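You operate a simulated robot arm through the tools that you are given. There is no shell and no other tool. Be economical: measure what you need, move in short steps, check, and stop when the job is done.

Carry out the task below with a simulated robot arm. There is one attempt and no reset: what you move stays moved.

Task
Tip the pasta box into the blue pan's hot water and cook it on setting three.
Fine: empty the box and stand it back; large ring off once the pasta has swollen. Set down upright: what you pick out.

Only the result counts: the job must be done as asked and must still hold three seconds after the hand-in. Knocking over, shifting, dropping, spilling or breaking anything else fails it.

Robot
A 7-joint arm with a two-finger parallel gripper, fixed in place. Base frame: the origin is at the foot of the arm, x ahead of it, y to its left, z up; the work surface is at about z = 90.8. Lengths are in cm, angles in rad, forces in N, time in s.
With the tool pointing down near the work surface it reaches from about 34 to 78 cm from the base axis. Its first joint turns from -2.897 to 2.897 rad. Payload 3.91 kg.
The TCP is the grasp point between the finger pads, 3 cm short of the fingertips. In the tool frame z runs along the fingers and y along their closing line. Largest opening 11 cm; finger width 2, thickness 1; the body of the gripper, 4.8 by 11.2 cm, starts 5.5 cm behind the TCP.
Orientation is that of the tool frame in the base frame, as [roll, pitch, yaw] about the fixed x, y, z axes, in that order (R = Rz(yaw) Ry(pitch) Rx(roll)). With the fingers straight down and closing along the base's y, the tool's x points along the base's -x, its y along +y and its z along -z.

Tools
- The arm moves only by the tool nudge_tool. Its argument "series" is one flat list of numbers, 7 for each row, row after row: the gripper command, from -1 (shut) to 1 (fully open), values between in proportion, then the shift along the tool's x, y, z in units of 40 mm (1.0 is 40 mm), then the turn, a rotation vector about the tool's x, y, z in units of 4 degrees (1.0 is 4 degrees). In form: [grip, dx, dy, dz, rx, ry, rz, grip, dx, dy, dz, rx, ry, rz, ...]. A call has 1 to 10 rows; each row shifts and turns the commanded pose from where the row before left it, along the tool's axes as they then stand. A call with a number of a shift or a turn outside -1 to 1 is refused whole. Rows are played at 5 a second. More than 5 cm and 0.15 rad between two rows, or a gripper value outside its range, and nothing of the call is played. Where a pose cannot be reached the arm comes as near as it can. A force on the tool above 40 N (or 10 N above the force at the start of the call, whichever is more), or a blocked arm, ends the call early, and 0.2 s more pass. The fingers move at their own pace (about 15.3 cm/s each) and stop on an object; they squeeze with about 36 N. The grip force told is the motor's: it shows also when the fingers shut on nothing. Time passes only in rows, and 0.2 s behind the last, so rows that do not move let the fingers close. The reply holds the time, the measured pose of the TCP, the force on the tool along the base axes, the opening and the grip force, in the units named above and with some noise, with the torque about the TCP (base axes, N m) and any sound that the robot's microphone picked up.
- Cameras (640 x 400 px; columns grow to the right, rows downward): "scene" is fixed at [21.97, 50.05, 149.11]; the picture's right is [-0.98, -0.20, 0.00], its down [-0.08, 0.40, -0.91] and it looks along [0.19, -0.89, -0.41] (base axes); focal length 347 px, centre (320, 200). "wrist" rides on the gripper at [7.7, 0.7, -11.4] in the tool frame; the picture's right is [-0.09, 1.00, 0.00], its down [-0.80, -0.07, -0.59] and it looks along [-0.59, -0.05, 0.80] (tool axes); focal length 270 px, centre (320, 200). There is no depth. A picture from a camera that has moved, and an enlarged one, comes with that camera's place and axes in the base frame and with its lens.
- capture(camera): a new picture of that camera. It takes no simulated time.
- lift_body(by): slides the trunk up (or, below 0, down) by that many cm; the arm rides with it, the base frame stays. It gives what a move gives, with no picture.
- enlarge(camera, box): a new picture of the part [left, top, right, bottom] of that camera's present view, enlarged. It takes no simulated time.
- finish_job(): hands the job in; it is judged then, once.

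Work in short steps. Places have to be worked out from the pictures, the camera data and where the tool is seen: move nearer, look again, correct. Check each grasp and each placing, and mend what went wrong. You have 120 turns and 64 pictures in all, those below and enlarged ones among them. Open the gripper and draw the arm clear of the work before you hand the job in, unless the task says otherwise; then end with one line.

The tools are called after "Emit:" as a command line: name --argument value ..., lists and objects as JSON in quotes. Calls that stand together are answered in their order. nudge_tool: Moves the arm, as the interface text tells. Its arguments: {"type":"object","properties":{"series":{"type":"array"}},"required":["series"]} The other tools are called the same way: lift_body (by) slides the trunk up or down; capture (camera) takes a picture; enlarge (camera, box) takes an enlarged picture of a part of a camera's view; finish_job () hands the job in.

At the start:

```text
time_s: 0.0
ee_pos: [43.67, -21.57, 130.19]
orientation: [-3.14, 0.0, 3.14]
wrist_force: [0.5, 0.2, -0.2]
torque: [-0.01, -0.01, -0.03]
finger_gap: 11.0
gripper_force: 0.0
trunk travel left (down, up): [-55.0, 6.0]
```

scene: 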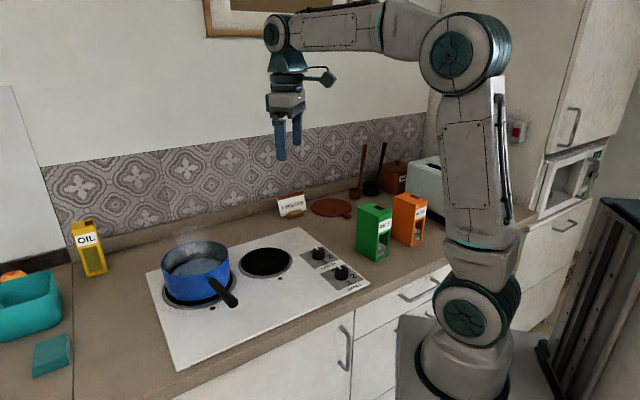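
wrist: 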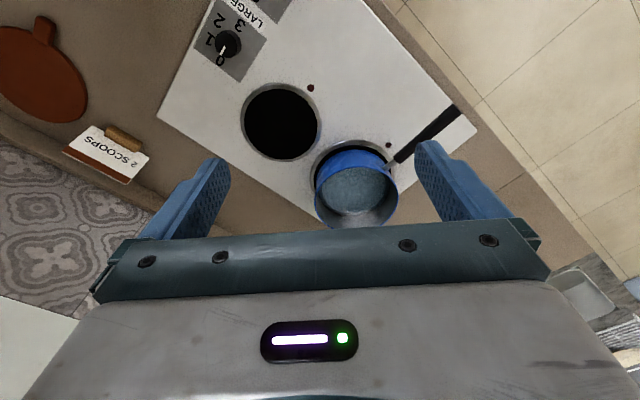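

I'll look closely at the boxes, the knobs and the pan first.

Emit:
enlarge --camera "scene" --box '[270, 140, 450, 300]'

Emit:
enlarge --camera "scene" --box '[140, 220, 380, 370]'

Emit:
enlarge --camera "wrist" --box '[150, 0, 480, 230]'

```text
2.50 times, centred on (360, 220) of scene
camera zoom: at [21.97, 50.05, 149.11], right [-0.98, -0.2, 0.0], down [-0.08, 0.4, -0.91], along [0.19, -0.89, -0.41], focal length 869 px, centre (220, 150)
```

zoom: 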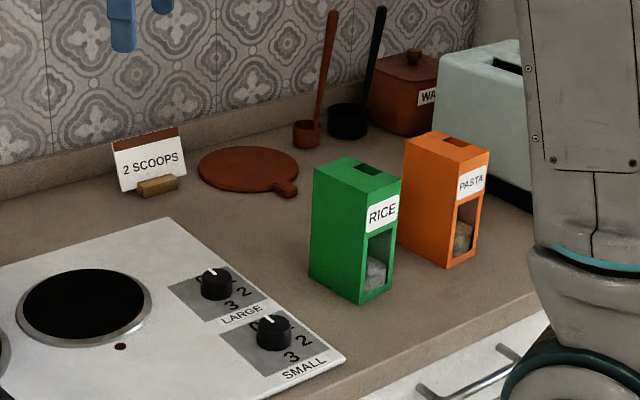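

```text
2.67 times, centred on (260, 295) of scene
camera zoom: at [21.97, 50.05, 149.11], right [-0.98, -0.2, 0.0], down [-0.08, 0.4, -0.91], along [0.19, -0.89, -0.41], focal length 926 px, centre (480, -53)
```

zoom: 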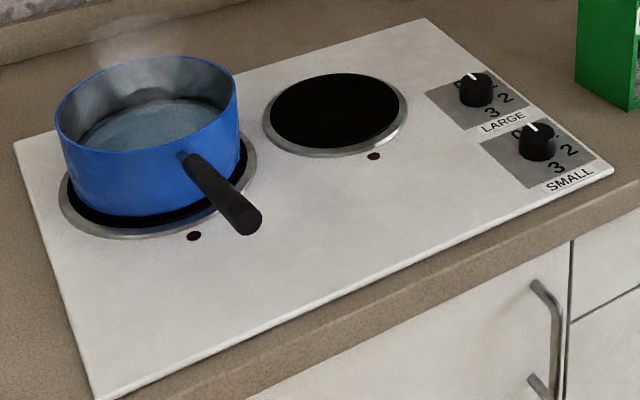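

```text
1.74 times, centred on (315, 115) of wrist
camera zoom: at [35.86, -21.04, 141.64], right [0.09, 1.0, 0.0], down [0.8, -0.07, 0.59], along [0.59, -0.05, -0.8], focal length 470 px, centre (329, 348)
```

zoom: 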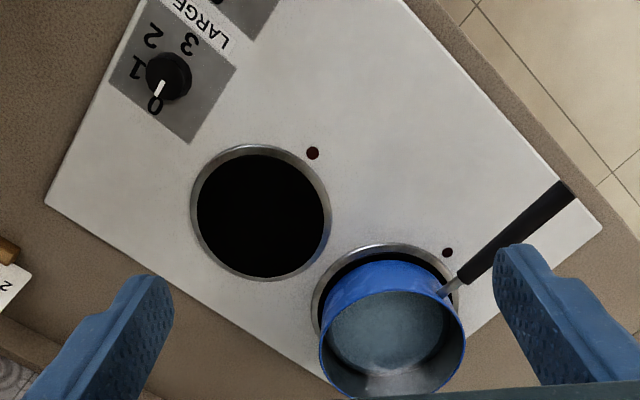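

The pan sits on the larger ring (about 20 cm against 15 cm). I'll zoom in on the pasta box and the LARGE knob for shape and position.

Emit:
enlarge --camera "scene" --box '[370, 180, 450, 250]'

Emit:
enlarge --camera "scene" --box '[295, 235, 375, 295]'

```text
5.71 times, centred on (410, 215) of scene
camera zoom: at [21.97, 50.05, 149.11], right [-0.98, -0.2, 0.0], down [-0.08, 0.4, -0.91], along [0.19, -0.89, -0.41], focal length 1985 px, centre (-194, 114)
```

zoom: 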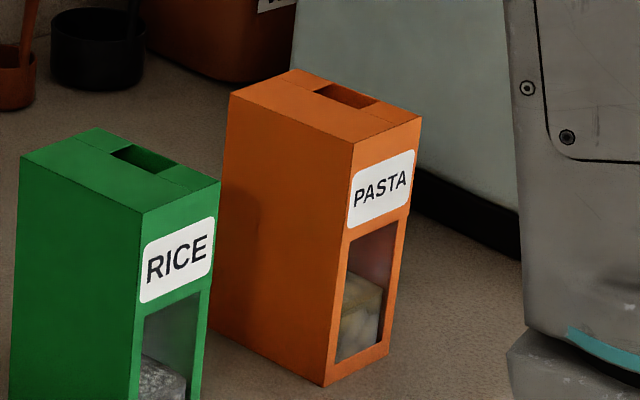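

```text
6.67 times, centred on (335, 265) of scene
camera zoom: at [21.97, 50.05, 149.11], right [-0.98, -0.2, 0.0], down [-0.08, 0.4, -0.91], along [0.19, -0.89, -0.41], focal length 2316 px, centre (220, -233)
```

zoom: 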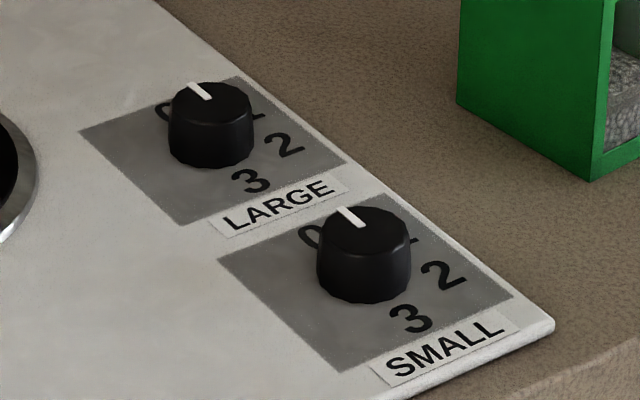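

The pasta box stands near (15, -51.5), its long side heading about -38°, top near z 105, with the pour slot at its far (wall-side) edge. I'll grip it from the label side with a nearly level hand, so I move over that way and start turning the heading.

Emit:
nudge_tool --series '[1, 0.78, -0.8, 0, 0, 0, 0, 1, 0.78, -0.8, 0, 0, 0, 0, 1, 0.78, -0.8, 0, 0, 0, 0, 1, 0.78, -0.8, 0, 0, 0, 0, 1, 0.78, -0.8, 0, 0, 0, 0, 1, 0.78, -0.8, 0, 0, 0, 0, 1, 0, 0, 0, 0, 0, 1, 1, 0, 0, 0, 0, 0, 1, 1, 0, 0, 0, 0, 0, 1, 1, 0, 0, 0, 0, 0, 1]'

```text
time_s: 2.2
ee_pos: [24.89, -40.73, 130.11]
orientation: [-3.14, 0.001, 2.863]
wrist_force: [-0.4, 0.3, 1.0]
torque: [-0.03, 0.0, -0.02]
finger_gap: 10.98
gripper_force: 0.0
trunk travel left (down, up): [-55.0, 6.0]
```

Good tracking. I finish the heading turn (to about -38°) and take a wrist picture.

Emit:
nudge_tool --series '[1, 0, 0, 0, 0, 0, 1, 1, 0, 0, 0, 0, 0, 1, 1, 0, 0, 0, 0, 0, 1, 1, 0, 0, 0, 0, 0, 1, 1, 0, 0, 0, 0, 0, 1, 1, 0, 0, 0, 0, 0, 0.5]'

Emit:
capture --camera "wrist"

Emit:
capture --camera "scene"

```text
time_s: 3.6
ee_pos: [25.03, -40.72, 130.18]
orientation: [3.141, 0.001, 2.479]
wrist_force: [-0.4, 0.4, 0.3]
torque: [0.02, -0.03, -0.02]
finger_gap: 10.99
gripper_force: 0.1
trunk travel left (down, up): [-55.0, 6.0]
```

```text
56 pictures are left
camera wrist: at [19.23, -35.65, 141.67], right [0.68, 0.73, 0.0], down [0.59, -0.55, 0.59], along [0.43, -0.41, -0.8], focal length 270 px, centre (320, 200)
```

wrist: 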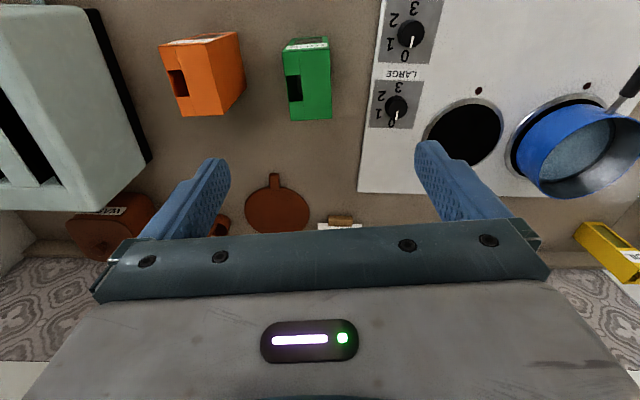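

```text
55 pictures are left
```

scene: 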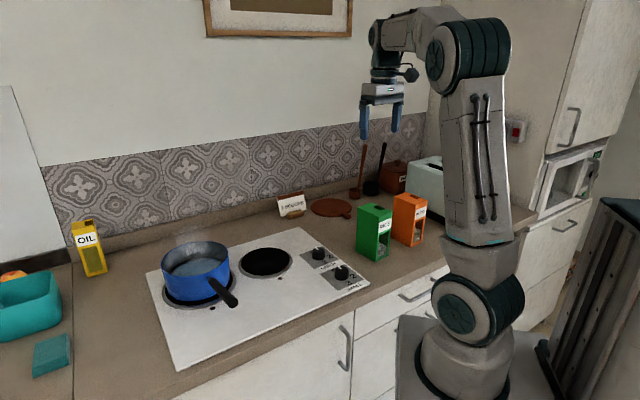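

The boxes show well in the wrist view; I enlarge the pasta box to fix its place and heading.

Emit:
enlarge --camera "wrist" --box '[130, 10, 350, 147]'

Emit:
enlarge --camera "wrist" --box '[350, 0, 450, 140]'

```text
2.91 times, centred on (240, 78) of wrist
camera zoom: at [19.23, -35.65, 141.67], right [0.68, 0.73, 0.0], down [0.59, -0.55, 0.59], along [0.43, -0.41, -0.8], focal length 786 px, centre (553, 554)
```

zoom: 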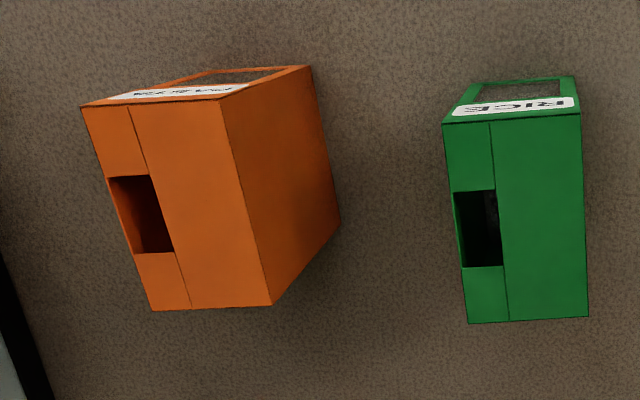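

```text
2.86 times, centred on (400, 70) of wrist
camera zoom: at [19.23, -35.65, 141.67], right [0.68, 0.73, 0.0], down [0.59, -0.55, 0.59], along [0.43, -0.41, -0.8], focal length 772 px, centre (91, 571)
```

zoom: 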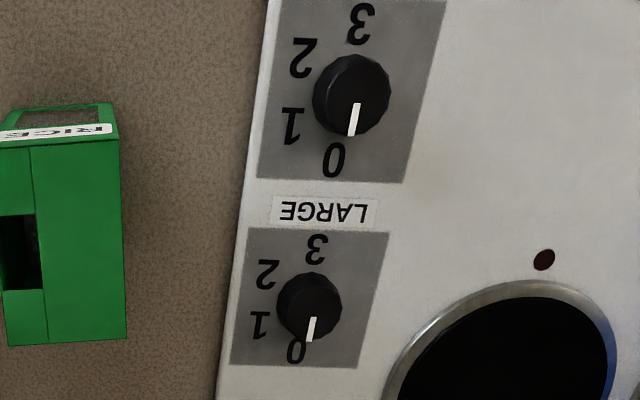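

Wrist-based fix: box centre (14.2, -53.4), heading -41°, 5.7 × 8.5 cm, top z 105.3. I shift above it at z 130 and start pitching the hand towards level.

Emit:
nudge_tool --series '[1, 0, 0, 0, 0, 0, 0.75, 1, 0.04, -0.835, 0, 0, 0, 0, 1, 0.04, -0.835, 0, 0, 0, 0, 1, 0.04, -0.835, 0, 0, 0, 0, 1, 0.04, -0.835, 0, 0, 0, 0, 1, 0.04, -0.835, 0, 0, 0, 0, 1, 0, 0, 0, 0, -1, 0, 1, 0, 0, 0, 0, -1, 0, 1, 0, 0, 0, 0, -1, 0, 1, 0, 0, 0, 0, -1, 0]'

Emit:
nudge_tool --series '[1, 0, 0, 0, 0, -1, 0, 1, 0, 0, 0, 0, -1, 0, 1, 0, 0, 0, 0, -1, 0, 1, 0, 0, 0, 0, -1, 0, 1, 0, 0, 0, 0, -1, 0, 1, 0, 0, 0, 0, -1, 0]'

Emit:
capture --camera "scene"

```text
time_s: 5.8
ee_pos: [13.3, -52.91, 130.11]
orientation: [-3.141, 0.282, 2.427]
wrist_force: [-0.4, 0.2, 0.2]
torque: [-0.03, -0.03, -0.01]
finger_gap: 11.01
gripper_force: 0.0
trunk travel left (down, up): [-55.0, 6.0]
```

```text
time_s: 7.2
ee_pos: [13.33, -52.9, 130.15]
orientation: [-3.141, 0.698, 2.429]
wrist_force: [1.1, 0.9, 0.7]
torque: [0.0, 0.0, -0.01]
finger_gap: 11.01
gripper_force: 0.0
trunk travel left (down, up): [-55.0, 6.0]
```

```text
52 pictures are left
```

scene: 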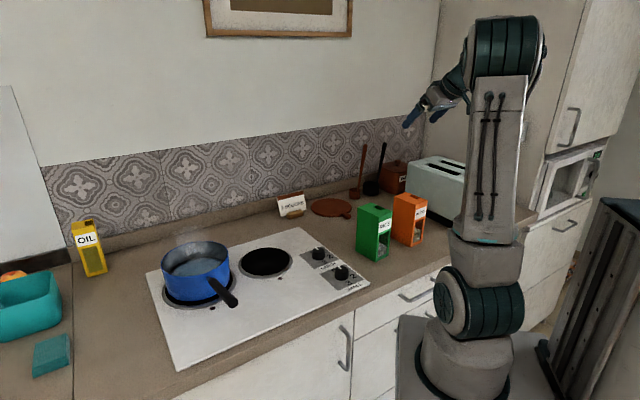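

Tracking fine at 40° pitch. I continue to about 70°.

Emit:
nudge_tool --series '[1, 0, 0, 0, 0, -1, 0, 1, 0, 0, 0, 0, -1, 0, 1, 0, 0, 0, 0, -1, 0, 1, 0, 0, 0, 0, -1, 0, 1, 0, 0, 0, 0, -1, 0, 1, 0, 0, 0, 0, -1, 0, 1, 0, 0, 0, 0, -1, 0, 1, 0, 0, 0, 0, -0.5, 0]'

Emit:
capture --camera "scene"

Emit:
capture --camera "wrist"

```text
time_s: 9.0
ee_pos: [13.43, -53.02, 130.05]
orientation: [-3.139, 1.223, 2.428]
wrist_force: [0.5, -0.2, -0.4]
torque: [0.02, 0.01, 0.02]
finger_gap: 11.0
gripper_force: 0.0
trunk travel left (down, up): [-55.0, 6.0]
```

```text
51 pictures are left
```

scene: 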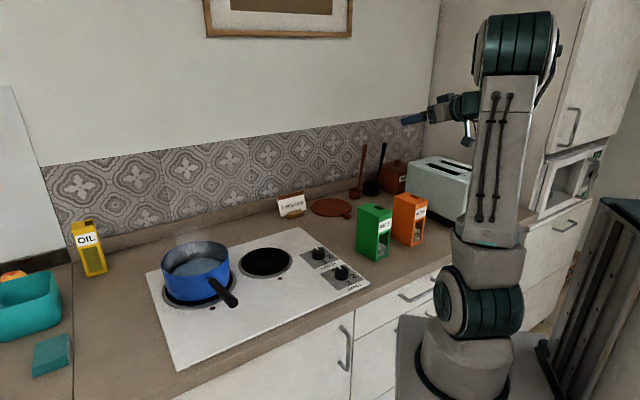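

```text
50 pictures are left
camera wrist: at [3.66, -43.72, 126.83], right [0.68, 0.73, 0.08], down [-0.26, 0.13, 0.96], along [0.69, -0.67, 0.28], focal length 270 px, centre (320, 200)
```

wrist: 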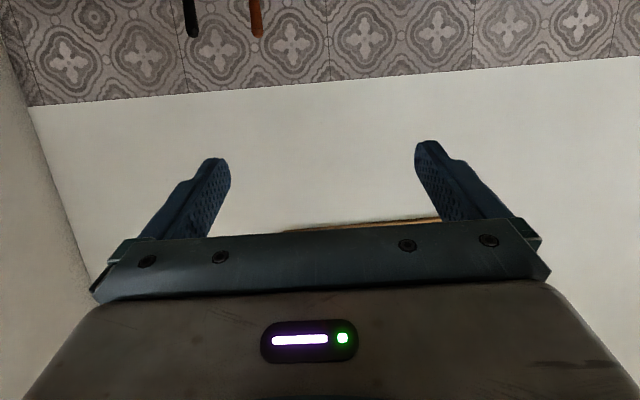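

The hand is now 20° off level, camera below, TCP nearly right over the spot (13.4, -53.0). I lower the trunk to bring it straight down, stopping above the box top.

Emit:
lift_body --by -20

Emit:
capture --camera "scene"

Emit:
capture --camera "wrist"

```text
time_s: 11.2
ee_pos: [13.32, -52.9, 110.04]
orientation: [3.141, 1.222, 2.426]
wrist_force: [-0.2, 0.3, -0.9]
torque: [-0.01, -0.01, 0.01]
finger_gap: 10.99
gripper_force: 0.0
trunk travel left (down, up): [-35.0, 26.0]
```

```text
49 pictures are left
```

scene: 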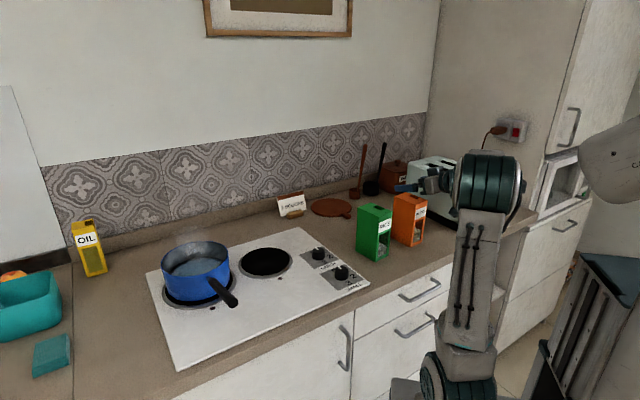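

```text
48 pictures are left
camera wrist: at [3.67, -43.72, 106.84], right [0.68, 0.73, 0.08], down [-0.26, 0.13, 0.96], along [0.69, -0.67, 0.28], focal length 270 px, centre (320, 200)
```

wrist: 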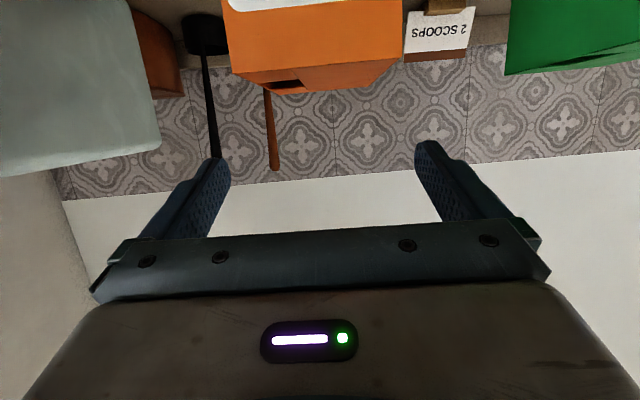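

The fingers straddle the box (its label edge lies centred between them) with about 1 cm between palm and label face. I lower the last 10.5 cm to z ≈ 99.5.

Emit:
lift_body --by -10.5

Emit:
capture --camera "wrist"

Emit:
enlarge --camera "scene" --box '[350, 150, 510, 270]'

```text
time_s: 12.5
ee_pos: [13.4, -52.83, 99.65]
orientation: [3.141, 1.222, 2.426]
wrist_force: [0.1, -0.4, -0.3]
torque: [0.0, 0.01, 0.0]
finger_gap: 10.99
gripper_force: 0.0
trunk travel left (down, up): [-24.5, 36.5]
```

```text
47 pictures are left
camera wrist: at [3.67, -43.72, 96.34], right [0.68, 0.73, 0.08], down [-0.26, 0.13, 0.96], along [0.69, -0.67, 0.28], focal length 270 px, centre (320, 200)
```

wrist: 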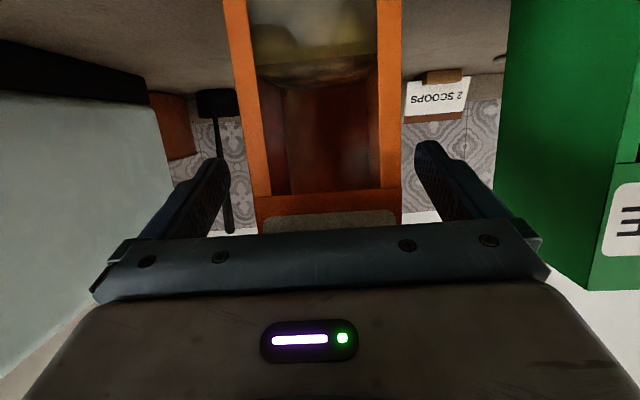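

```text
3.33 times, centred on (430, 210) of scene
camera zoom: at [21.97, 50.05, 149.11], right [-0.98, -0.2, 0.0], down [-0.08, 0.4, -0.91], along [0.19, -0.89, -0.41], focal length 1158 px, centre (-47, 167)
```

zoom: 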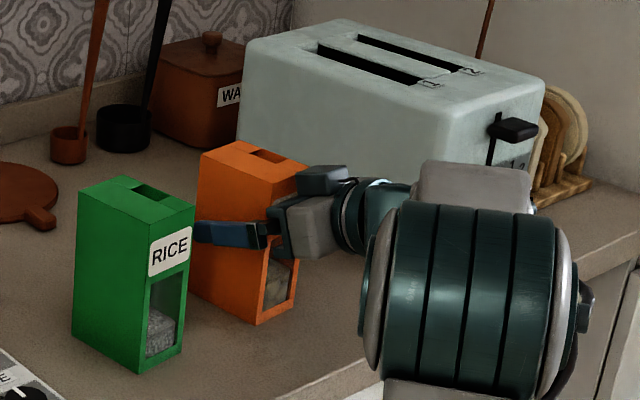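

The box sits centred between the fingers. I close in stages for a gentle contact.

Emit:
nudge_tool --series '[0.4, 0, 0, 0, 0, 0, 0, 0.2, 0, 0, 0, 0, 0, 0, 0.1, 0, 0, 0, 0, 0, 0, -0.1, 0, 0, 0, 0, 0, 0, -1, 0, 0, 0, 0, 0, 0, -1, 0, 0, 0, 0, 0, 0]'

```text
time_s: 13.9
ee_pos: [13.49, -52.79, 99.6]
orientation: [3.141, 1.222, 2.425]
wrist_force: [-0.4, 0.7, -0.2]
torque: [-0.05, 0.01, 0.0]
finger_gap: 5.73
gripper_force: 35.9
trunk travel left (down, up): [-24.5, 36.5]
```

Firm grip at 5.73 cm. I lift 20 cm with the trunk and check.

Emit:
lift_body --by 20

Emit:
capture --camera "scene"

```text
time_s: 16.1
ee_pos: [13.41, -52.77, 119.7]
orientation: [3.14, 1.223, 2.426]
wrist_force: [-0.2, 0.0, -0.7]
torque: [-0.02, 0.03, 0.01]
finger_gap: 5.76
gripper_force: 35.9
trunk travel left (down, up): [-44.5, 16.5]
```

```text
45 pictures are left
```

scene: 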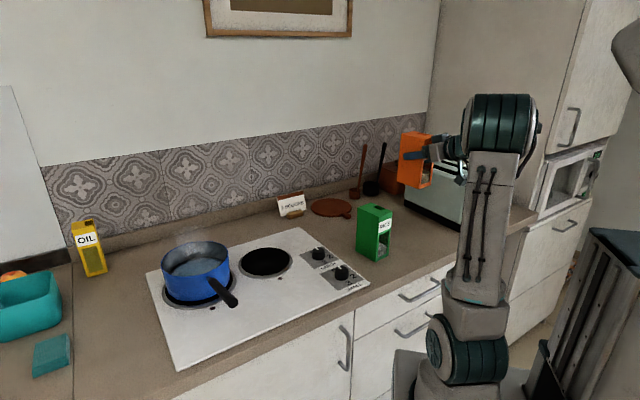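

The box is lifted upright. I carry it along an arc (heading unchanged) towards the cooktop at z ≈ 120, well above the rice box.

Emit:
nudge_tool --series '[-1, -0.14, 0.844, 0.385, 0, 0, 0, -1, -0.14, 0.844, 0.385, 0, 0, 0, -1, -0.14, 0.844, 0.385, 0, 0, 0, -1, -0.14, 0.844, 0.385, 0, 0, 0, -1, -0.14, 0.844, 0.385, 0, 0, 0, -1, -0.14, 0.844, 0.385, 0, 0, 0, -1, -0.14, 0.844, 0.385, 0, 0, 0, -1, -0.14, 0.844, 0.385, 0, 0, 0]'

Emit:
capture --camera "wrist"

Emit:
capture --camera "scene"

```text
time_s: 17.9
ee_pos: [40.81, -41.04, 119.79]
orientation: [-3.141, 1.22, 2.426]
wrist_force: [-0.3, -0.6, -1.1]
torque: [0.03, 0.04, -0.01]
finger_gap: 5.75
gripper_force: 35.9
trunk travel left (down, up): [-44.5, 16.5]
```

```text
44 pictures are left
camera wrist: at [31.18, -31.93, 116.46], right [0.68, 0.73, 0.08], down [-0.26, 0.13, 0.96], along [0.69, -0.67, 0.28], focal length 270 px, centre (320, 200)
```

wrist: 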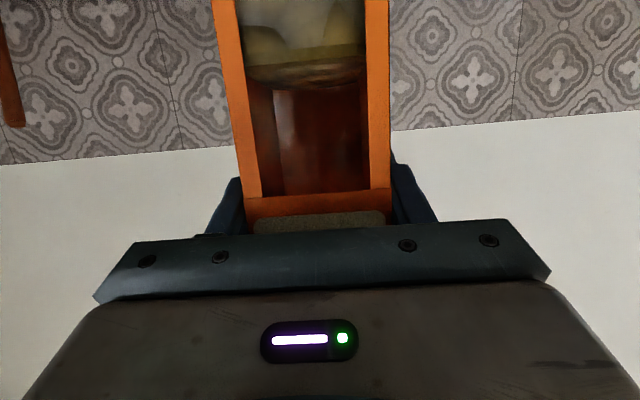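

```text
43 pictures are left
```

scene: 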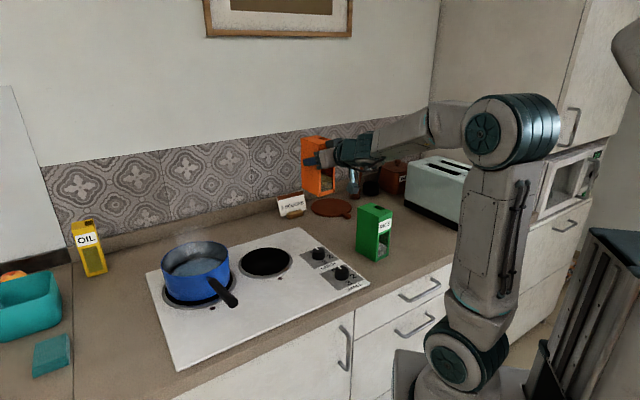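

The scene camera agrees with the arm's reading (TCP predicted at col 319/row 160, as seen). Pan centre I put at about (67.4, -16), rim z ≈ 100.5. I carry on to the pouring spot, (70, -14.5).

Emit:
nudge_tool --series '[-1, -0.042, 0.984, 0.115, 0, 0, 0, -1, -0.042, 0.984, 0.115, 0, 0, 0, -1, -0.042, 0.984, 0.115, 0, 0, 0, -1, -0.042, 0.984, 0.115, 0, 0, 0, -1, -0.042, 0.984, 0.115, 0, 0, 0, -1, -0.042, 0.984, 0.115, 0, 0, 0, -1, -0.042, 0.984, 0.115, 0, 0, 0, -1, -0.042, 0.984, 0.115, 0, 0, 0, -1, -0.042, 0.984, 0.115, 0, 0, 0, -1, -0.042, 0.984, 0.115, 0, 0, 0]'

Emit:
nudge_tool --series '[-1, 0, 0, 0, 0, -1, 0, -1, 0, 0, 0, 0, -1, 0, -1, 0, 0, 0, 0, -1, 0, -1, 0, 0, 0, 0, -1, 0, -1, 0, 0, 0, 0, -1, 0]'

Emit:
capture --camera "scene"

Emit:
capture --camera "wrist"

```text
time_s: 20.1
ee_pos: [70.81, -14.28, 119.51]
orientation: [-3.139, 1.221, 2.432]
wrist_force: [0.0, 0.0, -0.6]
torque: [0.0, 0.01, 0.01]
finger_gap: 5.75
gripper_force: 36.1
trunk travel left (down, up): [-44.5, 16.5]
```

```text
time_s: 21.3
ee_pos: [70.65, -14.39, 119.6]
orientation: [1.365, 1.57, 0.653]
wrist_force: [0.2, 0.2, -1.5]
torque: [0.02, 0.04, -0.01]
finger_gap: 5.72
gripper_force: 36.8
trunk travel left (down, up): [-44.5, 16.5]
```

```text
42 pictures are left
```

scene: 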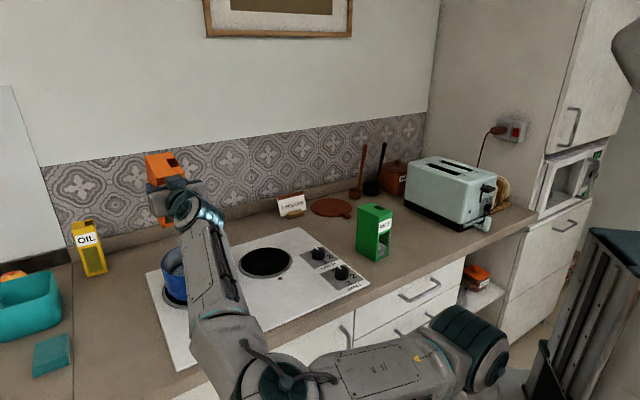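

```text
41 pictures are left
camera wrist: at [62.35, -6.57, 111.96], right [0.65, 0.75, 0.09], down [-0.5, 0.33, 0.8], along [0.57, -0.57, 0.59], focal length 270 px, centre (320, 200)
```

wrist: 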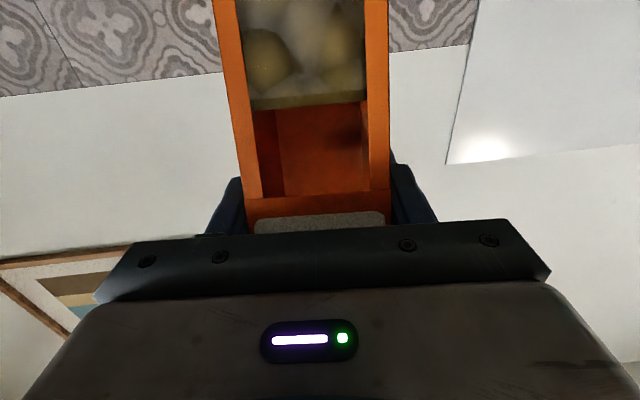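

The hand is level with the box upright-ish over the pan, but the forearm hangs low near the handle. I raise the trunk 14 cm and bring the hand down by the arm instead, so the elbow gets higher.

Emit:
lift_body --by 14

Emit:
nudge_tool --series '[-1, 0.8, 0, 0, 0, 0, 0, -1, 0.8, 0, 0, 0, 0, 0, -1, 0.8, 0, 0, 0, 0, 0, -1, 0.8, 0, 0, 0, 0, 0, -1, 0.6, 0, 0, 0, 0, 0]'

Emit:
capture --camera "scene"

```text
time_s: 23.0
ee_pos: [70.74, -14.25, 133.61]
orientation: [1.157, 1.569, 0.444]
wrist_force: [0.5, 0.2, -1.2]
torque: [0.02, 0.01, -0.02]
finger_gap: 5.73
gripper_force: 35.9
trunk travel left (down, up): [-58.5, 2.5]
```

```text
time_s: 24.2
ee_pos: [70.74, -14.34, 119.74]
orientation: [-3.086, 1.56, 2.479]
wrist_force: [-0.2, -0.9, -2.4]
torque: [-0.01, 0.01, 0.04]
finger_gap: 5.75
gripper_force: 35.6
out of reach, approached as far as the arm can: row 5
trunk travel left (down, up): [-58.5, 2.5]
```

```text
40 pictures are left
```

scene: 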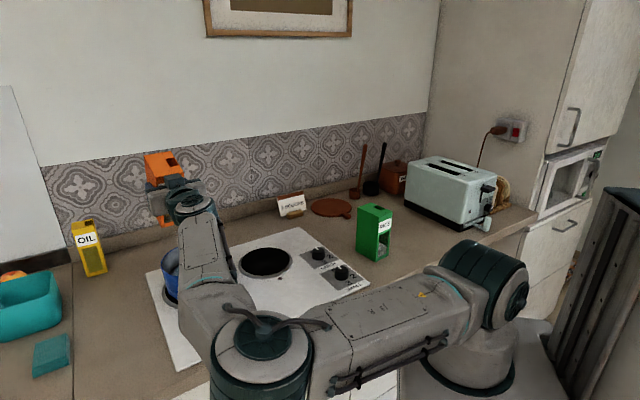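

The elbow is now clearly higher and the forearm slopes down to the wrist. I lower the trunk 7 cm (TCP ≈ 112.7) and then roll the first 80°.

Emit:
lift_body --by -7

Emit:
nudge_tool --series '[-1, 0, 0, 0, 0, 0, 1, -1, 0, 0, 0, 0, 0, 1, -1, 0, 0, 0, 0, 0, 1, -1, 0, 0, 0, 0, 0, 1, -1, 0, 0, 0, 0, 0, 1, -1, 0, 0, 0, 0, 0, 1, -1, 0, 0, 0, 0, 0, 1, -1, 0, 0, 0, 0, 0, 1, -1, 0, 0, 0, 0, 0, 1, -1, 0, 0, 0, 0, 0, 1]'

Emit:
capture --camera "scene"

```text
time_s: 25.3
ee_pos: [70.74, -14.23, 112.94]
orientation: [-3.131, 1.559, 2.436]
wrist_force: [0.2, 0.8, -1.6]
torque: [0.02, 0.03, 0.01]
finger_gap: 5.74
gripper_force: 35.7
trunk travel left (down, up): [-51.5, 9.5]
```

```text
time_s: 27.5
ee_pos: [70.75, -14.24, 112.85]
orientation: [1.59, 0.868, 0.867]
wrist_force: [0.0, 0.7, -0.8]
torque: [0.03, 0.03, -0.01]
finger_gap: 5.75
gripper_force: 35.9
trunk travel left (down, up): [-51.5, 9.5]
```

```text
39 pictures are left
```

scene: 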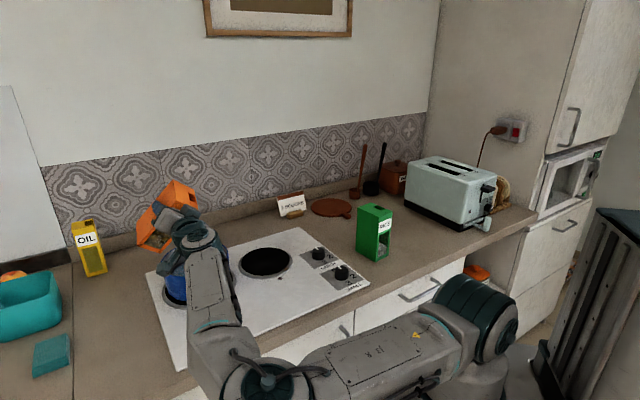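

The roll goes the right way (slot side down to the right). Next 36°, then a wrist view for aim.

Emit:
nudge_tool --series '[-1, 0, 0, 0, 0, 0, 1, -1, 0, 0, 0, 0, 0, 1, -1, 0, 0, 0, 0, 0, 1, -1, 0, 0, 0, 0, 0, 1, -1, 0, 0, 0, 0, 0, 1, -1, 0, 0, 0, 0, 0, 1, -1, 0, 0, 0, 0, 0, 1, -1, 0, 0, 0, 0, 0, 1]'

Emit:
capture --camera "wrist"

Emit:
enlarge --camera "scene" --box '[110, 150, 270, 330]'

```text
time_s: 29.3
ee_pos: [70.69, -14.31, 112.76]
orientation: [1.583, 0.313, 0.859]
wrist_force: [0.2, 0.0, -1.6]
torque: [0.0, 0.04, 0.01]
finger_gap: 5.73
gripper_force: 36.3
trunk travel left (down, up): [-51.5, 9.5]
```

```text
38 pictures are left
camera wrist: at [66.95, -1.26, 111.28], right [0.16, 0.16, 0.97], down [-0.96, -0.2, 0.19], along [0.23, -0.97, 0.12], focal length 270 px, centre (320, 200)
```

wrist: 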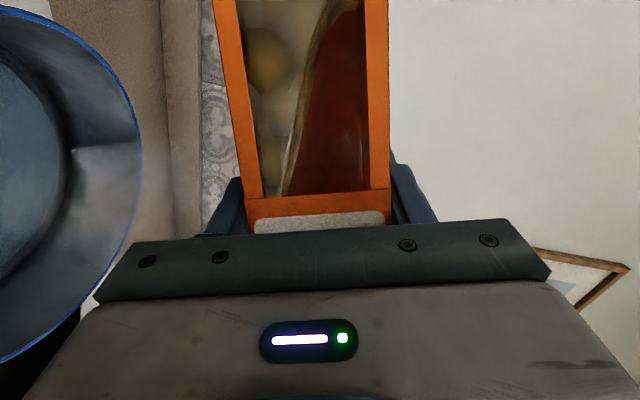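

```text
2.22 times, centred on (190, 240) of scene
camera zoom: at [21.97, 50.05, 149.11], right [-0.98, -0.2, 0.0], down [-0.08, 0.4, -0.91], along [0.19, -0.89, -0.41], focal length 772 px, centre (609, 111)
```

zoom: 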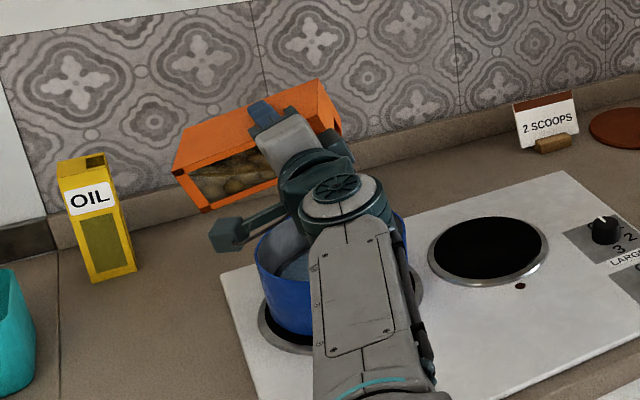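

From this view I fit the pan rim: centre ≈ (67.6, -14.9), radius ≈ 7.6. The slot will come out about 1 cm towards the wall, so I shift 1.5 cm left and roll on to about 108°.

Emit:
nudge_tool --series '[-1, 0.36, 0.12, 0, 0, 0, 0, -1, 0, 0, 0, 0, 0, 1, -1, 0, 0, 0, 0, 0, 1, -1, 0, 0, 0, 0, 0, 1, -1, 0, 0, 0, 0, 0, 1, -1, 0, 0, 0, 0, 0, 1, -1, 0, 0, 0, 0, 0, 1, -1, 0, 0, 0, 0, 0, 1, -1, 0, 0, 0, 0, 0, 1, -1, 0, 0, 0, 0, 0, 1]'

Emit:
capture --camera "wrist"

```text
time_s: 31.5
ee_pos: [71.66, -13.2, 112.79]
orientation: [1.582, -0.316, 0.85]
wrist_force: [-0.6, -0.6, -1.5]
torque: [0.0, 0.02, 0.01]
finger_gap: 5.72
gripper_force: 36.1
trunk travel left (down, up): [-51.5, 9.5]
```

```text
36 pictures are left
camera wrist: at [67.7, -0.43, 116.06], right [-0.25, -0.3, 0.92], down [-0.94, -0.16, -0.31], along [0.24, -0.94, -0.24], focal length 270 px, centre (320, 200)
```

wrist: 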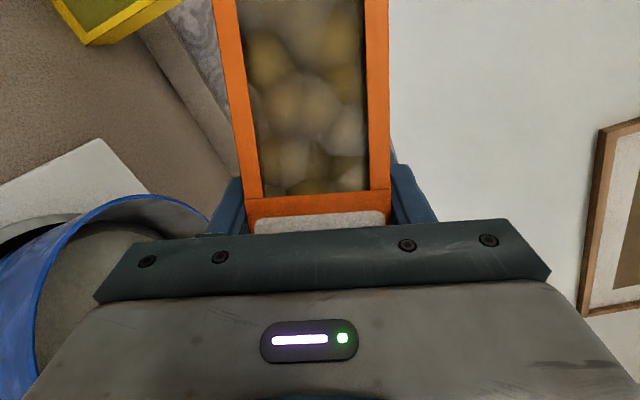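

The pasta has slid to the top end of the box. I roll on to about 140°.

Emit:
nudge_tool --series '[-1, 0, 0, 0, 0, 0, 1, -1, 0, 0, 0, 0, 0, 1, -1, 0, 0, 0, 0, 0, 1, -1, 0, 0, 0, 0, 0, 1, -1, 0, 0, 0, 0, 0, 1, -1, 0, 0, 0, 0, 0, 1, -1, 0, 0, 0, 0, 0, 1, -1, 0, 0, 0, 0, 0, 1]'

Emit:
capture --camera "wrist"

Emit:
enlarge --camera "scene" --box '[110, 150, 270, 330]'

```text
time_s: 33.3
ee_pos: [71.69, -13.13, 112.95]
orientation: [1.587, -0.873, 0.839]
wrist_force: [1.0, 0.1, -1.3]
torque: [-0.02, 0.0, 0.01]
finger_gap: 5.73
gripper_force: 36.2
trunk travel left (down, up): [-51.5, 9.5]
```

```text
35 pictures are left
camera wrist: at [65.96, -2.56, 119.41], right [-0.53, -0.62, 0.57], down [-0.76, 0.05, -0.65], along [0.38, -0.78, -0.5], focal length 270 px, centre (320, 200)
```

wrist: 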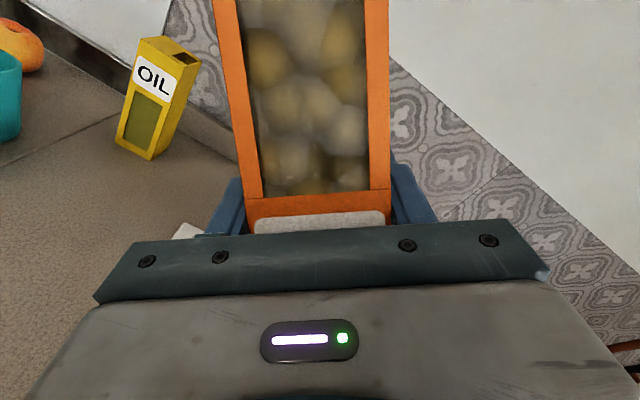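

```text
2.22 times, centred on (190, 240) of scene
camera zoom: at [21.97, 50.05, 149.11], right [-0.98, -0.2, 0.0], down [-0.08, 0.4, -0.91], along [0.19, -0.89, -0.41], focal length 772 px, centre (609, 111)
```

zoom: 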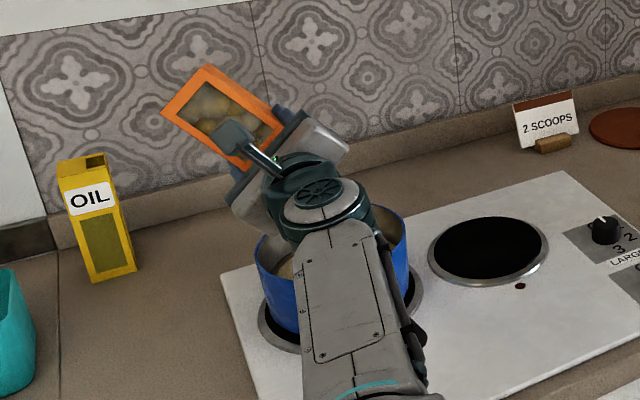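

At 140° something tan shows in the pan while the window still shows pasta. I hold a second and look again.

Emit:
nudge_tool --series '[-1, 0, 0, 0, 0, 0, 0.5, -1, 0, 0, 0, 0, 0, 0.5, -1, 0, 0, 0, 0, 0, 0.5, -1, 0, 0, 0, 0, 0, 0.5, -1, 0, 0, 0, 0, 0, 0]'

Emit:
enlarge --camera "scene" --box '[130, 170, 230, 300]'

Emit:
capture --camera "wrist"

```text
time_s: 34.5
ee_pos: [71.71, -13.18, 112.87]
orientation: [1.593, -1.012, 0.835]
wrist_force: [0.1, 0.1, 0.2]
torque: [-0.03, 0.02, -0.01]
finger_gap: 5.72
gripper_force: 35.9
trunk travel left (down, up): [-51.5, 9.5]
```

```text
3.08 times, centred on (180, 235) of scene
camera zoom: at [21.97, 50.05, 149.11], right [-0.98, -0.2, 0.0], down [-0.08, 0.4, -0.91], along [0.19, -0.89, -0.41], focal length 1069 px, centre (751, 92)
```

zoom: 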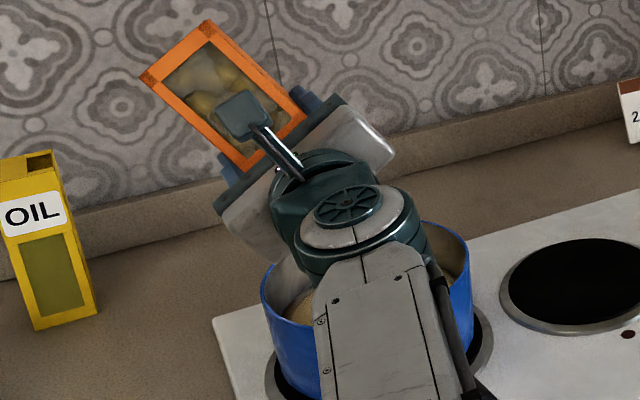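

```text
32 pictures are left
camera wrist: at [65.36, -3.23, 119.96], right [-0.58, -0.68, 0.45], down [-0.69, 0.12, -0.71], along [0.42, -0.73, -0.54], focal length 270 px, centre (320, 200)
```

wrist: 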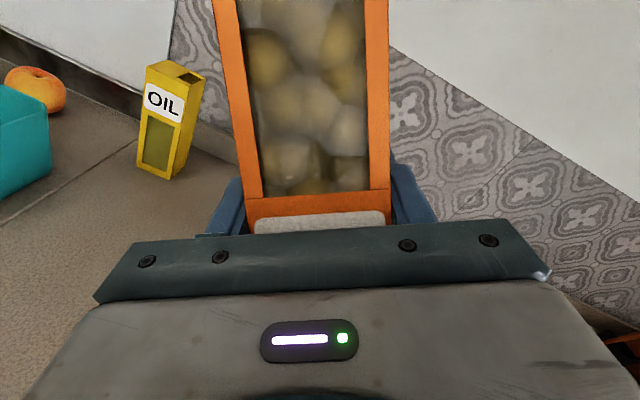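

The force has dropped towards zero, yet the window still looks full. I roll on to about 176° with a little rocking, then check.

Emit:
nudge_tool --series '[-1, 0, 0, 0, 0, 0, 1, -1, 0, 0, 0, 0, 0, 1, -1, 0, 0, 0, 0, 0, 1, -1, 0, 0, 0, 0, 0, 1, -1, 0, 0, 0, 0, 0, 1, -1, 0, 0, 0, 0, 0, 1, -1, 0, 0, 0, 0, 0, 0, -1, 0, 0, 0, 0, 0, 0]'

Emit:
capture --camera "wrist"

Emit:
enlarge --camera "scene" --box '[110, 150, 270, 330]'

```text
time_s: 36.3
ee_pos: [71.67, -13.11, 112.8]
orientation: [1.654, -1.431, 0.771]
wrist_force: [-0.9, 0.6, 0.1]
torque: [-0.01, 0.01, 0.04]
finger_gap: 5.72
gripper_force: 36.3
trunk travel left (down, up): [-51.5, 9.5]
```

```text
31 pictures are left
camera wrist: at [63.3, -5.58, 120.76], right [-0.66, -0.75, 0.05], down [-0.48, 0.37, -0.8], along [0.58, -0.55, -0.6], focal length 270 px, centre (320, 200)
```

wrist: 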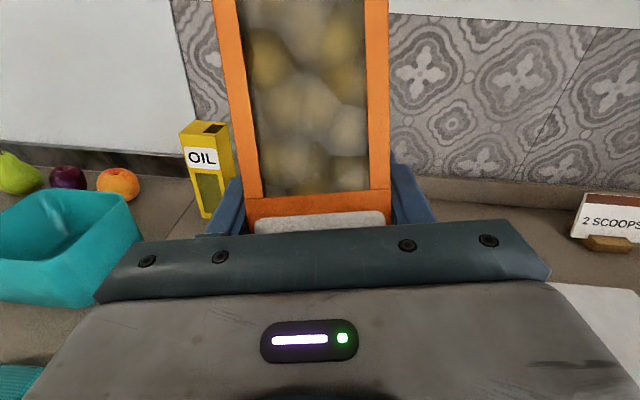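

```text
2.22 times, centred on (190, 240) of scene
camera zoom: at [21.97, 50.05, 149.11], right [-0.98, -0.2, 0.0], down [-0.08, 0.4, -0.91], along [0.19, -0.89, -0.41], focal length 772 px, centre (609, 111)
```

zoom: 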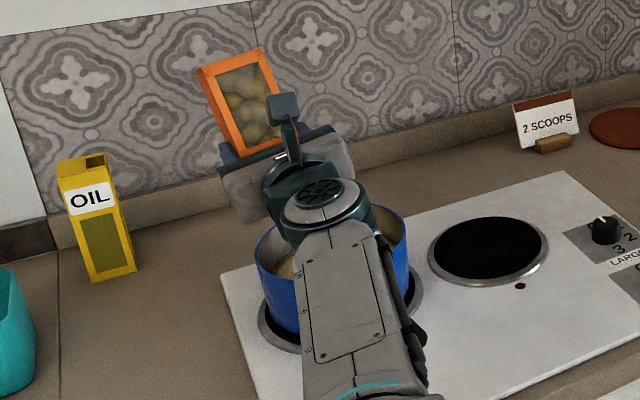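

Still unclear. I rock the box along its length and sideways for two seconds, then compare the window.

Emit:
nudge_tool --series '[-1, 0, 0, 0, 0, 0, 1, -1, 0, 0, 0, 0, 0, 1, -1, 0, 0, 0, 0, 1, 0, -1, 0, 0, 0, 0, 1, 0, -1, 0, 0, 0, 0, -1, 0, -1, 0, 0, 0, 0, -1, 0, -1, 0, 0, 0, 0, 0, -1, -1, 0, 0, 0, 0, 0, -1, -1, 0, 0, 0, 0, 0, 1, -1, 0, 0, 0, 0, 0, 1]'

Emit:
enlarge --camera "wrist" --box '[200, 0, 400, 240]'

Emit:
enlarge --camera "scene" --box '[150, 160, 230, 290]'

```text
time_s: 38.5
ee_pos: [71.7, -13.0, 112.7]
orientation: [-3.141, -1.419, -0.715]
wrist_force: [0.1, -0.3, 0.0]
torque: [0.01, 0.04, 0.03]
finger_gap: 5.74
gripper_force: 35.8
out of reach, approached as far as the arm can: row 3, 4
trunk travel left (down, up): [-51.5, 9.5]
```

```text
1.67 times, centred on (300, 120) of wrist
camera zoom: at [63.53, -7.12, 122.22], right [-0.66, -0.74, -0.09], down [-0.49, 0.52, -0.7], along [0.57, -0.42, -0.71], focal length 450 px, centre (353, 333)
```

zoom: 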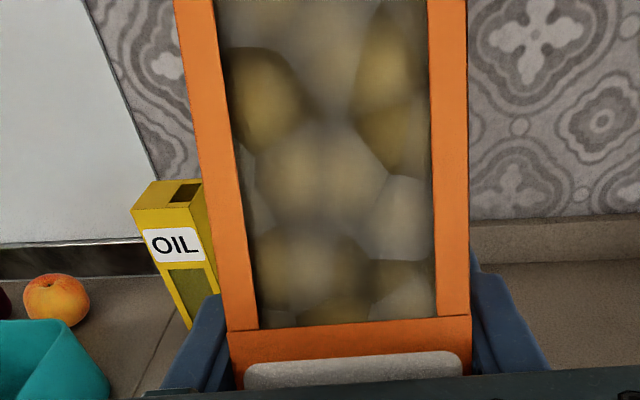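

```text
3.08 times, centred on (190, 225) of scene
camera zoom: at [21.97, 50.05, 149.11], right [-0.98, -0.2, 0.0], down [-0.08, 0.4, -0.91], along [0.19, -0.89, -0.41], focal length 1069 px, centre (720, 123)
```

zoom: 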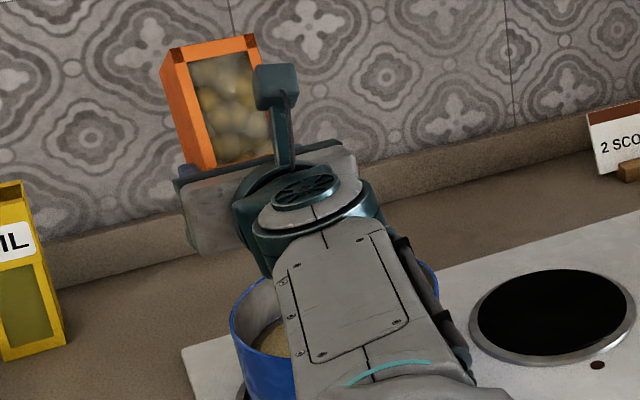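

The pieces in the window look frozen, so this may just be the render; the pan shows tan pasta. Turning the box back upright over the pan will settle whether it's empty.

Emit:
nudge_tool --series '[-1, 0, 0, 0, 0, 0, -1, -1, 0, 0, 0, 0, 0, -1, -1, 0, 0, 0, 0, 0, -1, -1, 0, 0, 0, 0, 0, -1, -1, 0, 0, 0, 0, 0, -1, -1, 0, 0, 0, 0, 0, -1, -1, 0, 0, 0, 0, 0, -1, -1, 0, 0, 0, 0, 0, -1, -1, 0, 0, 0, 0, 0, -1, -1, 0, 0, 0, 0, 0, -1]'

Emit:
nudge_tool --series '[-1, 0, 0, 0, 0, 0, -1, -1, 0, 0, 0, 0, 0, -1, -1, 0, 0, 0, 0, 0, -1, -1, 0, 0, 0, 0, 0, -1, -1, 0, 0, 0, 0, 0, -1, -1, 0, 0, 0, 0, 0, -1, -1, 0, 0, 0, 0, 0, -1, -1, 0, 0, 0, 0, 0, -1, -1, 0, 0, 0, 0, 0, -1, -1, 0, 0, 0, 0, 0, -1]'

Emit:
nudge_tool --series '[-1, 0, 0, 0, 0, 0, -1, -1, 0, 0, 0, 0, 0, -1, -1, 0, 0, 0, 0, 0, -1, -1, 0, 0, 0, 0, 0, -1, -1, 0, 0, 0, 0, 0, -1, -1, 0, 0, 0, 0, 0, -1, -1, 0, 0, 0, 0, 0, -1, -1, 0, 0, 0, 0, 0, -1, -1, 0, 0, 0, 0, 0, -1, -1, 0, 0, 0, 0, 0, -1]'

Emit:
capture --camera "wrist"

```text
time_s: 40.7
ee_pos: [71.67, -13.16, 112.94]
orientation: [1.803, -0.857, 0.678]
wrist_force: [0.7, 1.0, 0.1]
torque: [0.02, 0.0, 0.02]
finger_gap: 5.71
gripper_force: 36.6
trunk travel left (down, up): [-51.5, 9.5]
```

```text
time_s: 42.9
ee_pos: [71.63, -13.12, 112.87]
orientation: [1.724, -0.17, 0.83]
wrist_force: [0.8, 0.0, -0.7]
torque: [-0.03, -0.02, 0.01]
finger_gap: 5.74
gripper_force: 35.8
trunk travel left (down, up): [-51.5, 9.5]
```

```text
time_s: 45.1
ee_pos: [71.77, -12.96, 112.76]
orientation: [1.747, 0.518, 0.94]
wrist_force: [0.9, 0.3, -0.6]
torque: [0.0, -0.02, -0.03]
finger_gap: 5.73
gripper_force: 36.0
trunk travel left (down, up): [-51.5, 9.5]
```

```text
27 pictures are left
camera wrist: at [67.35, -0.27, 111.39], right [0.38, 0.23, 0.9], down [-0.88, -0.2, 0.43], along [0.27, -0.95, 0.13], focal length 270 px, centre (320, 200)
```

wrist: 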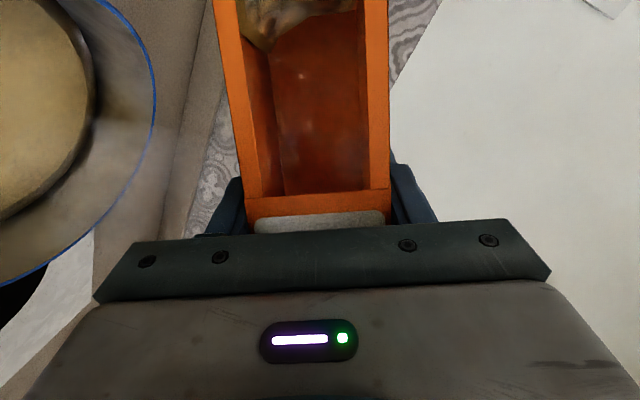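

Most of the pasta is out and in the pan, but a remainder sits in the box: its far end was dipping, pocketing some. I raise the hand, lower the trunk (so the wrist can pitch up), shift the slot over the pan's centre, and pitch up 20°.

Emit:
nudge_tool --series '[-1, -0.42, 0.72, 0, 0, 0, 0, -1, -0.42, 0.72, 0, 0, 0, 0, -1, -0.42, 0.72, 0, 0, 0, 0, -1, -0.26, -0.15, -0.5, 0, 0, 0]'

Emit:
lift_body --by -8

Emit:
nudge_tool --series '[-1, 0, 0, 0, -0.87, -0.5, 0, -1, 0, 0, 0, -0.87, -0.5, 0, -1, 0, 0, 0, -0.87, -0.5, 0, -1, 0, 0, 0, -0.87, -0.5, 0, -1, 0, 0, 0, -0.87, -0.5, 0]'

Emit:
capture --camera "scene"

```text
time_s: 46.1
ee_pos: [70.47, -13.74, 123.05]
orientation: [1.745, 0.518, 0.942]
wrist_force: [-0.1, 0.3, -0.7]
torque: [0.01, 0.02, -0.01]
finger_gap: 5.77
gripper_force: 35.8
trunk travel left (down, up): [-51.5, 9.5]
```

```text
time_s: 47.2
ee_pos: [70.55, -13.65, 114.97]
orientation: [1.746, 0.516, 0.941]
wrist_force: [-0.1, 0.1, -0.1]
torque: [0.0, 0.02, -0.02]
finger_gap: 5.75
gripper_force: 35.9
trunk travel left (down, up): [-43.5, 17.5]
```

```text
time_s: 48.4
ee_pos: [70.52, -13.72, 115.03]
orientation: [1.382, 0.517, 0.758]
wrist_force: [-0.2, 0.0, -0.4]
torque: [0.0, -0.02, -0.01]
finger_gap: 5.72
gripper_force: 36.5
trunk travel left (down, up): [-43.5, 17.5]
```

```text
26 pictures are left
```

scene: 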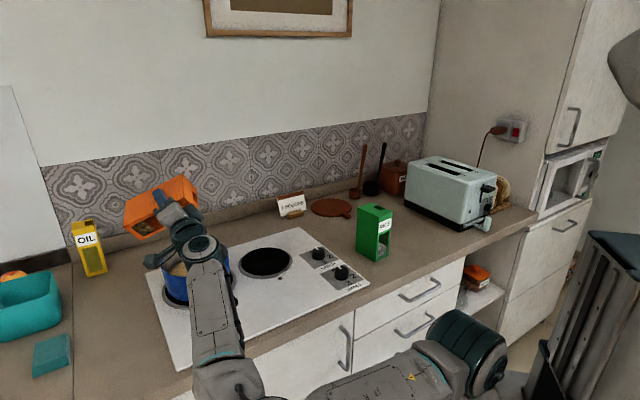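

Tool now points about 9° up and reaches fine. I roll back over to about 140°.

Emit:
nudge_tool --series '[-1, 0, 0, 0, 0, 0, 1, -1, 0, 0, 0, 0, 0, 1, -1, 0, 0, 0, 0, 0, 1, -1, 0, 0, 0, 0, 0, 1, -1, 0, 0, 0, 0, 0, 1, -1, 0, 0, 0, 0, 0, 1, -1, 0, 0, 0, 0, 0, 1, -1, 0, 0, 0, 0, 0, 1, -1, 0, 0, 0, 0, 0, 1, -1, 0, 0, 0, 0, 0, 1]'

Emit:
nudge_tool --series '[-1, 0, 0, 0, 0, 0, 1, -1, 0, 0, 0, 0, 0, 1, -1, 0, 0, 0, 0, 0, 1, -1, 0, 0, 0, 0, 0, 1, -1, 0, 0, 0, 0, 0, 1, -1, 0, 0, 0, 0, 0, 1, -1, 0, 0, 0, 0, 0, 1, -1, 0, 0, 0, 0, 0, 1, -1, 0, 0, 0, 0, 0, 1, -1, 0, 0, 0, 0, 0, 1]'

Emit:
capture --camera "wrist"

```text
time_s: 50.6
ee_pos: [70.75, -13.65, 116.56]
orientation: [1.376, -0.172, 0.886]
wrist_force: [0.0, -0.5, -1.3]
torque: [0.02, 0.0, -0.02]
finger_gap: 5.74
gripper_force: 35.9
out of reach, approached as far as the arm can: row 1
trunk travel left (down, up): [-43.5, 17.5]
```

```text
time_s: 52.8
ee_pos: [70.84, -13.52, 116.65]
orientation: [1.277, -0.853, 1.075]
wrist_force: [-0.5, 0.8, -0.8]
torque: [-0.01, 0.01, -0.01]
finger_gap: 5.75
gripper_force: 36.5
trunk travel left (down, up): [-43.5, 17.5]
```

```text
25 pictures are left
camera wrist: at [64.19, -2.21, 120.67], right [-0.62, -0.55, 0.56], down [-0.65, -0.05, -0.76], along [0.44, -0.84, -0.33], focal length 270 px, centre (320, 200)
```

wrist: 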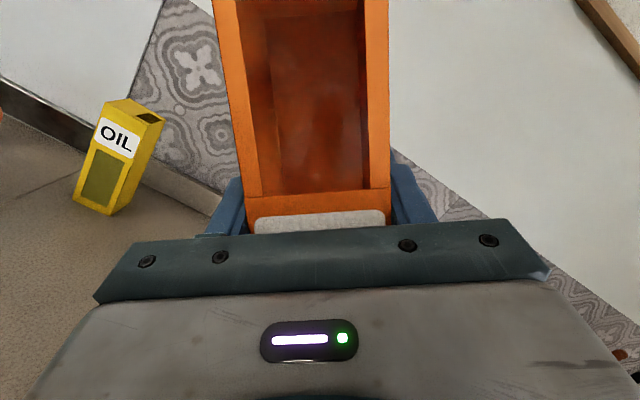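

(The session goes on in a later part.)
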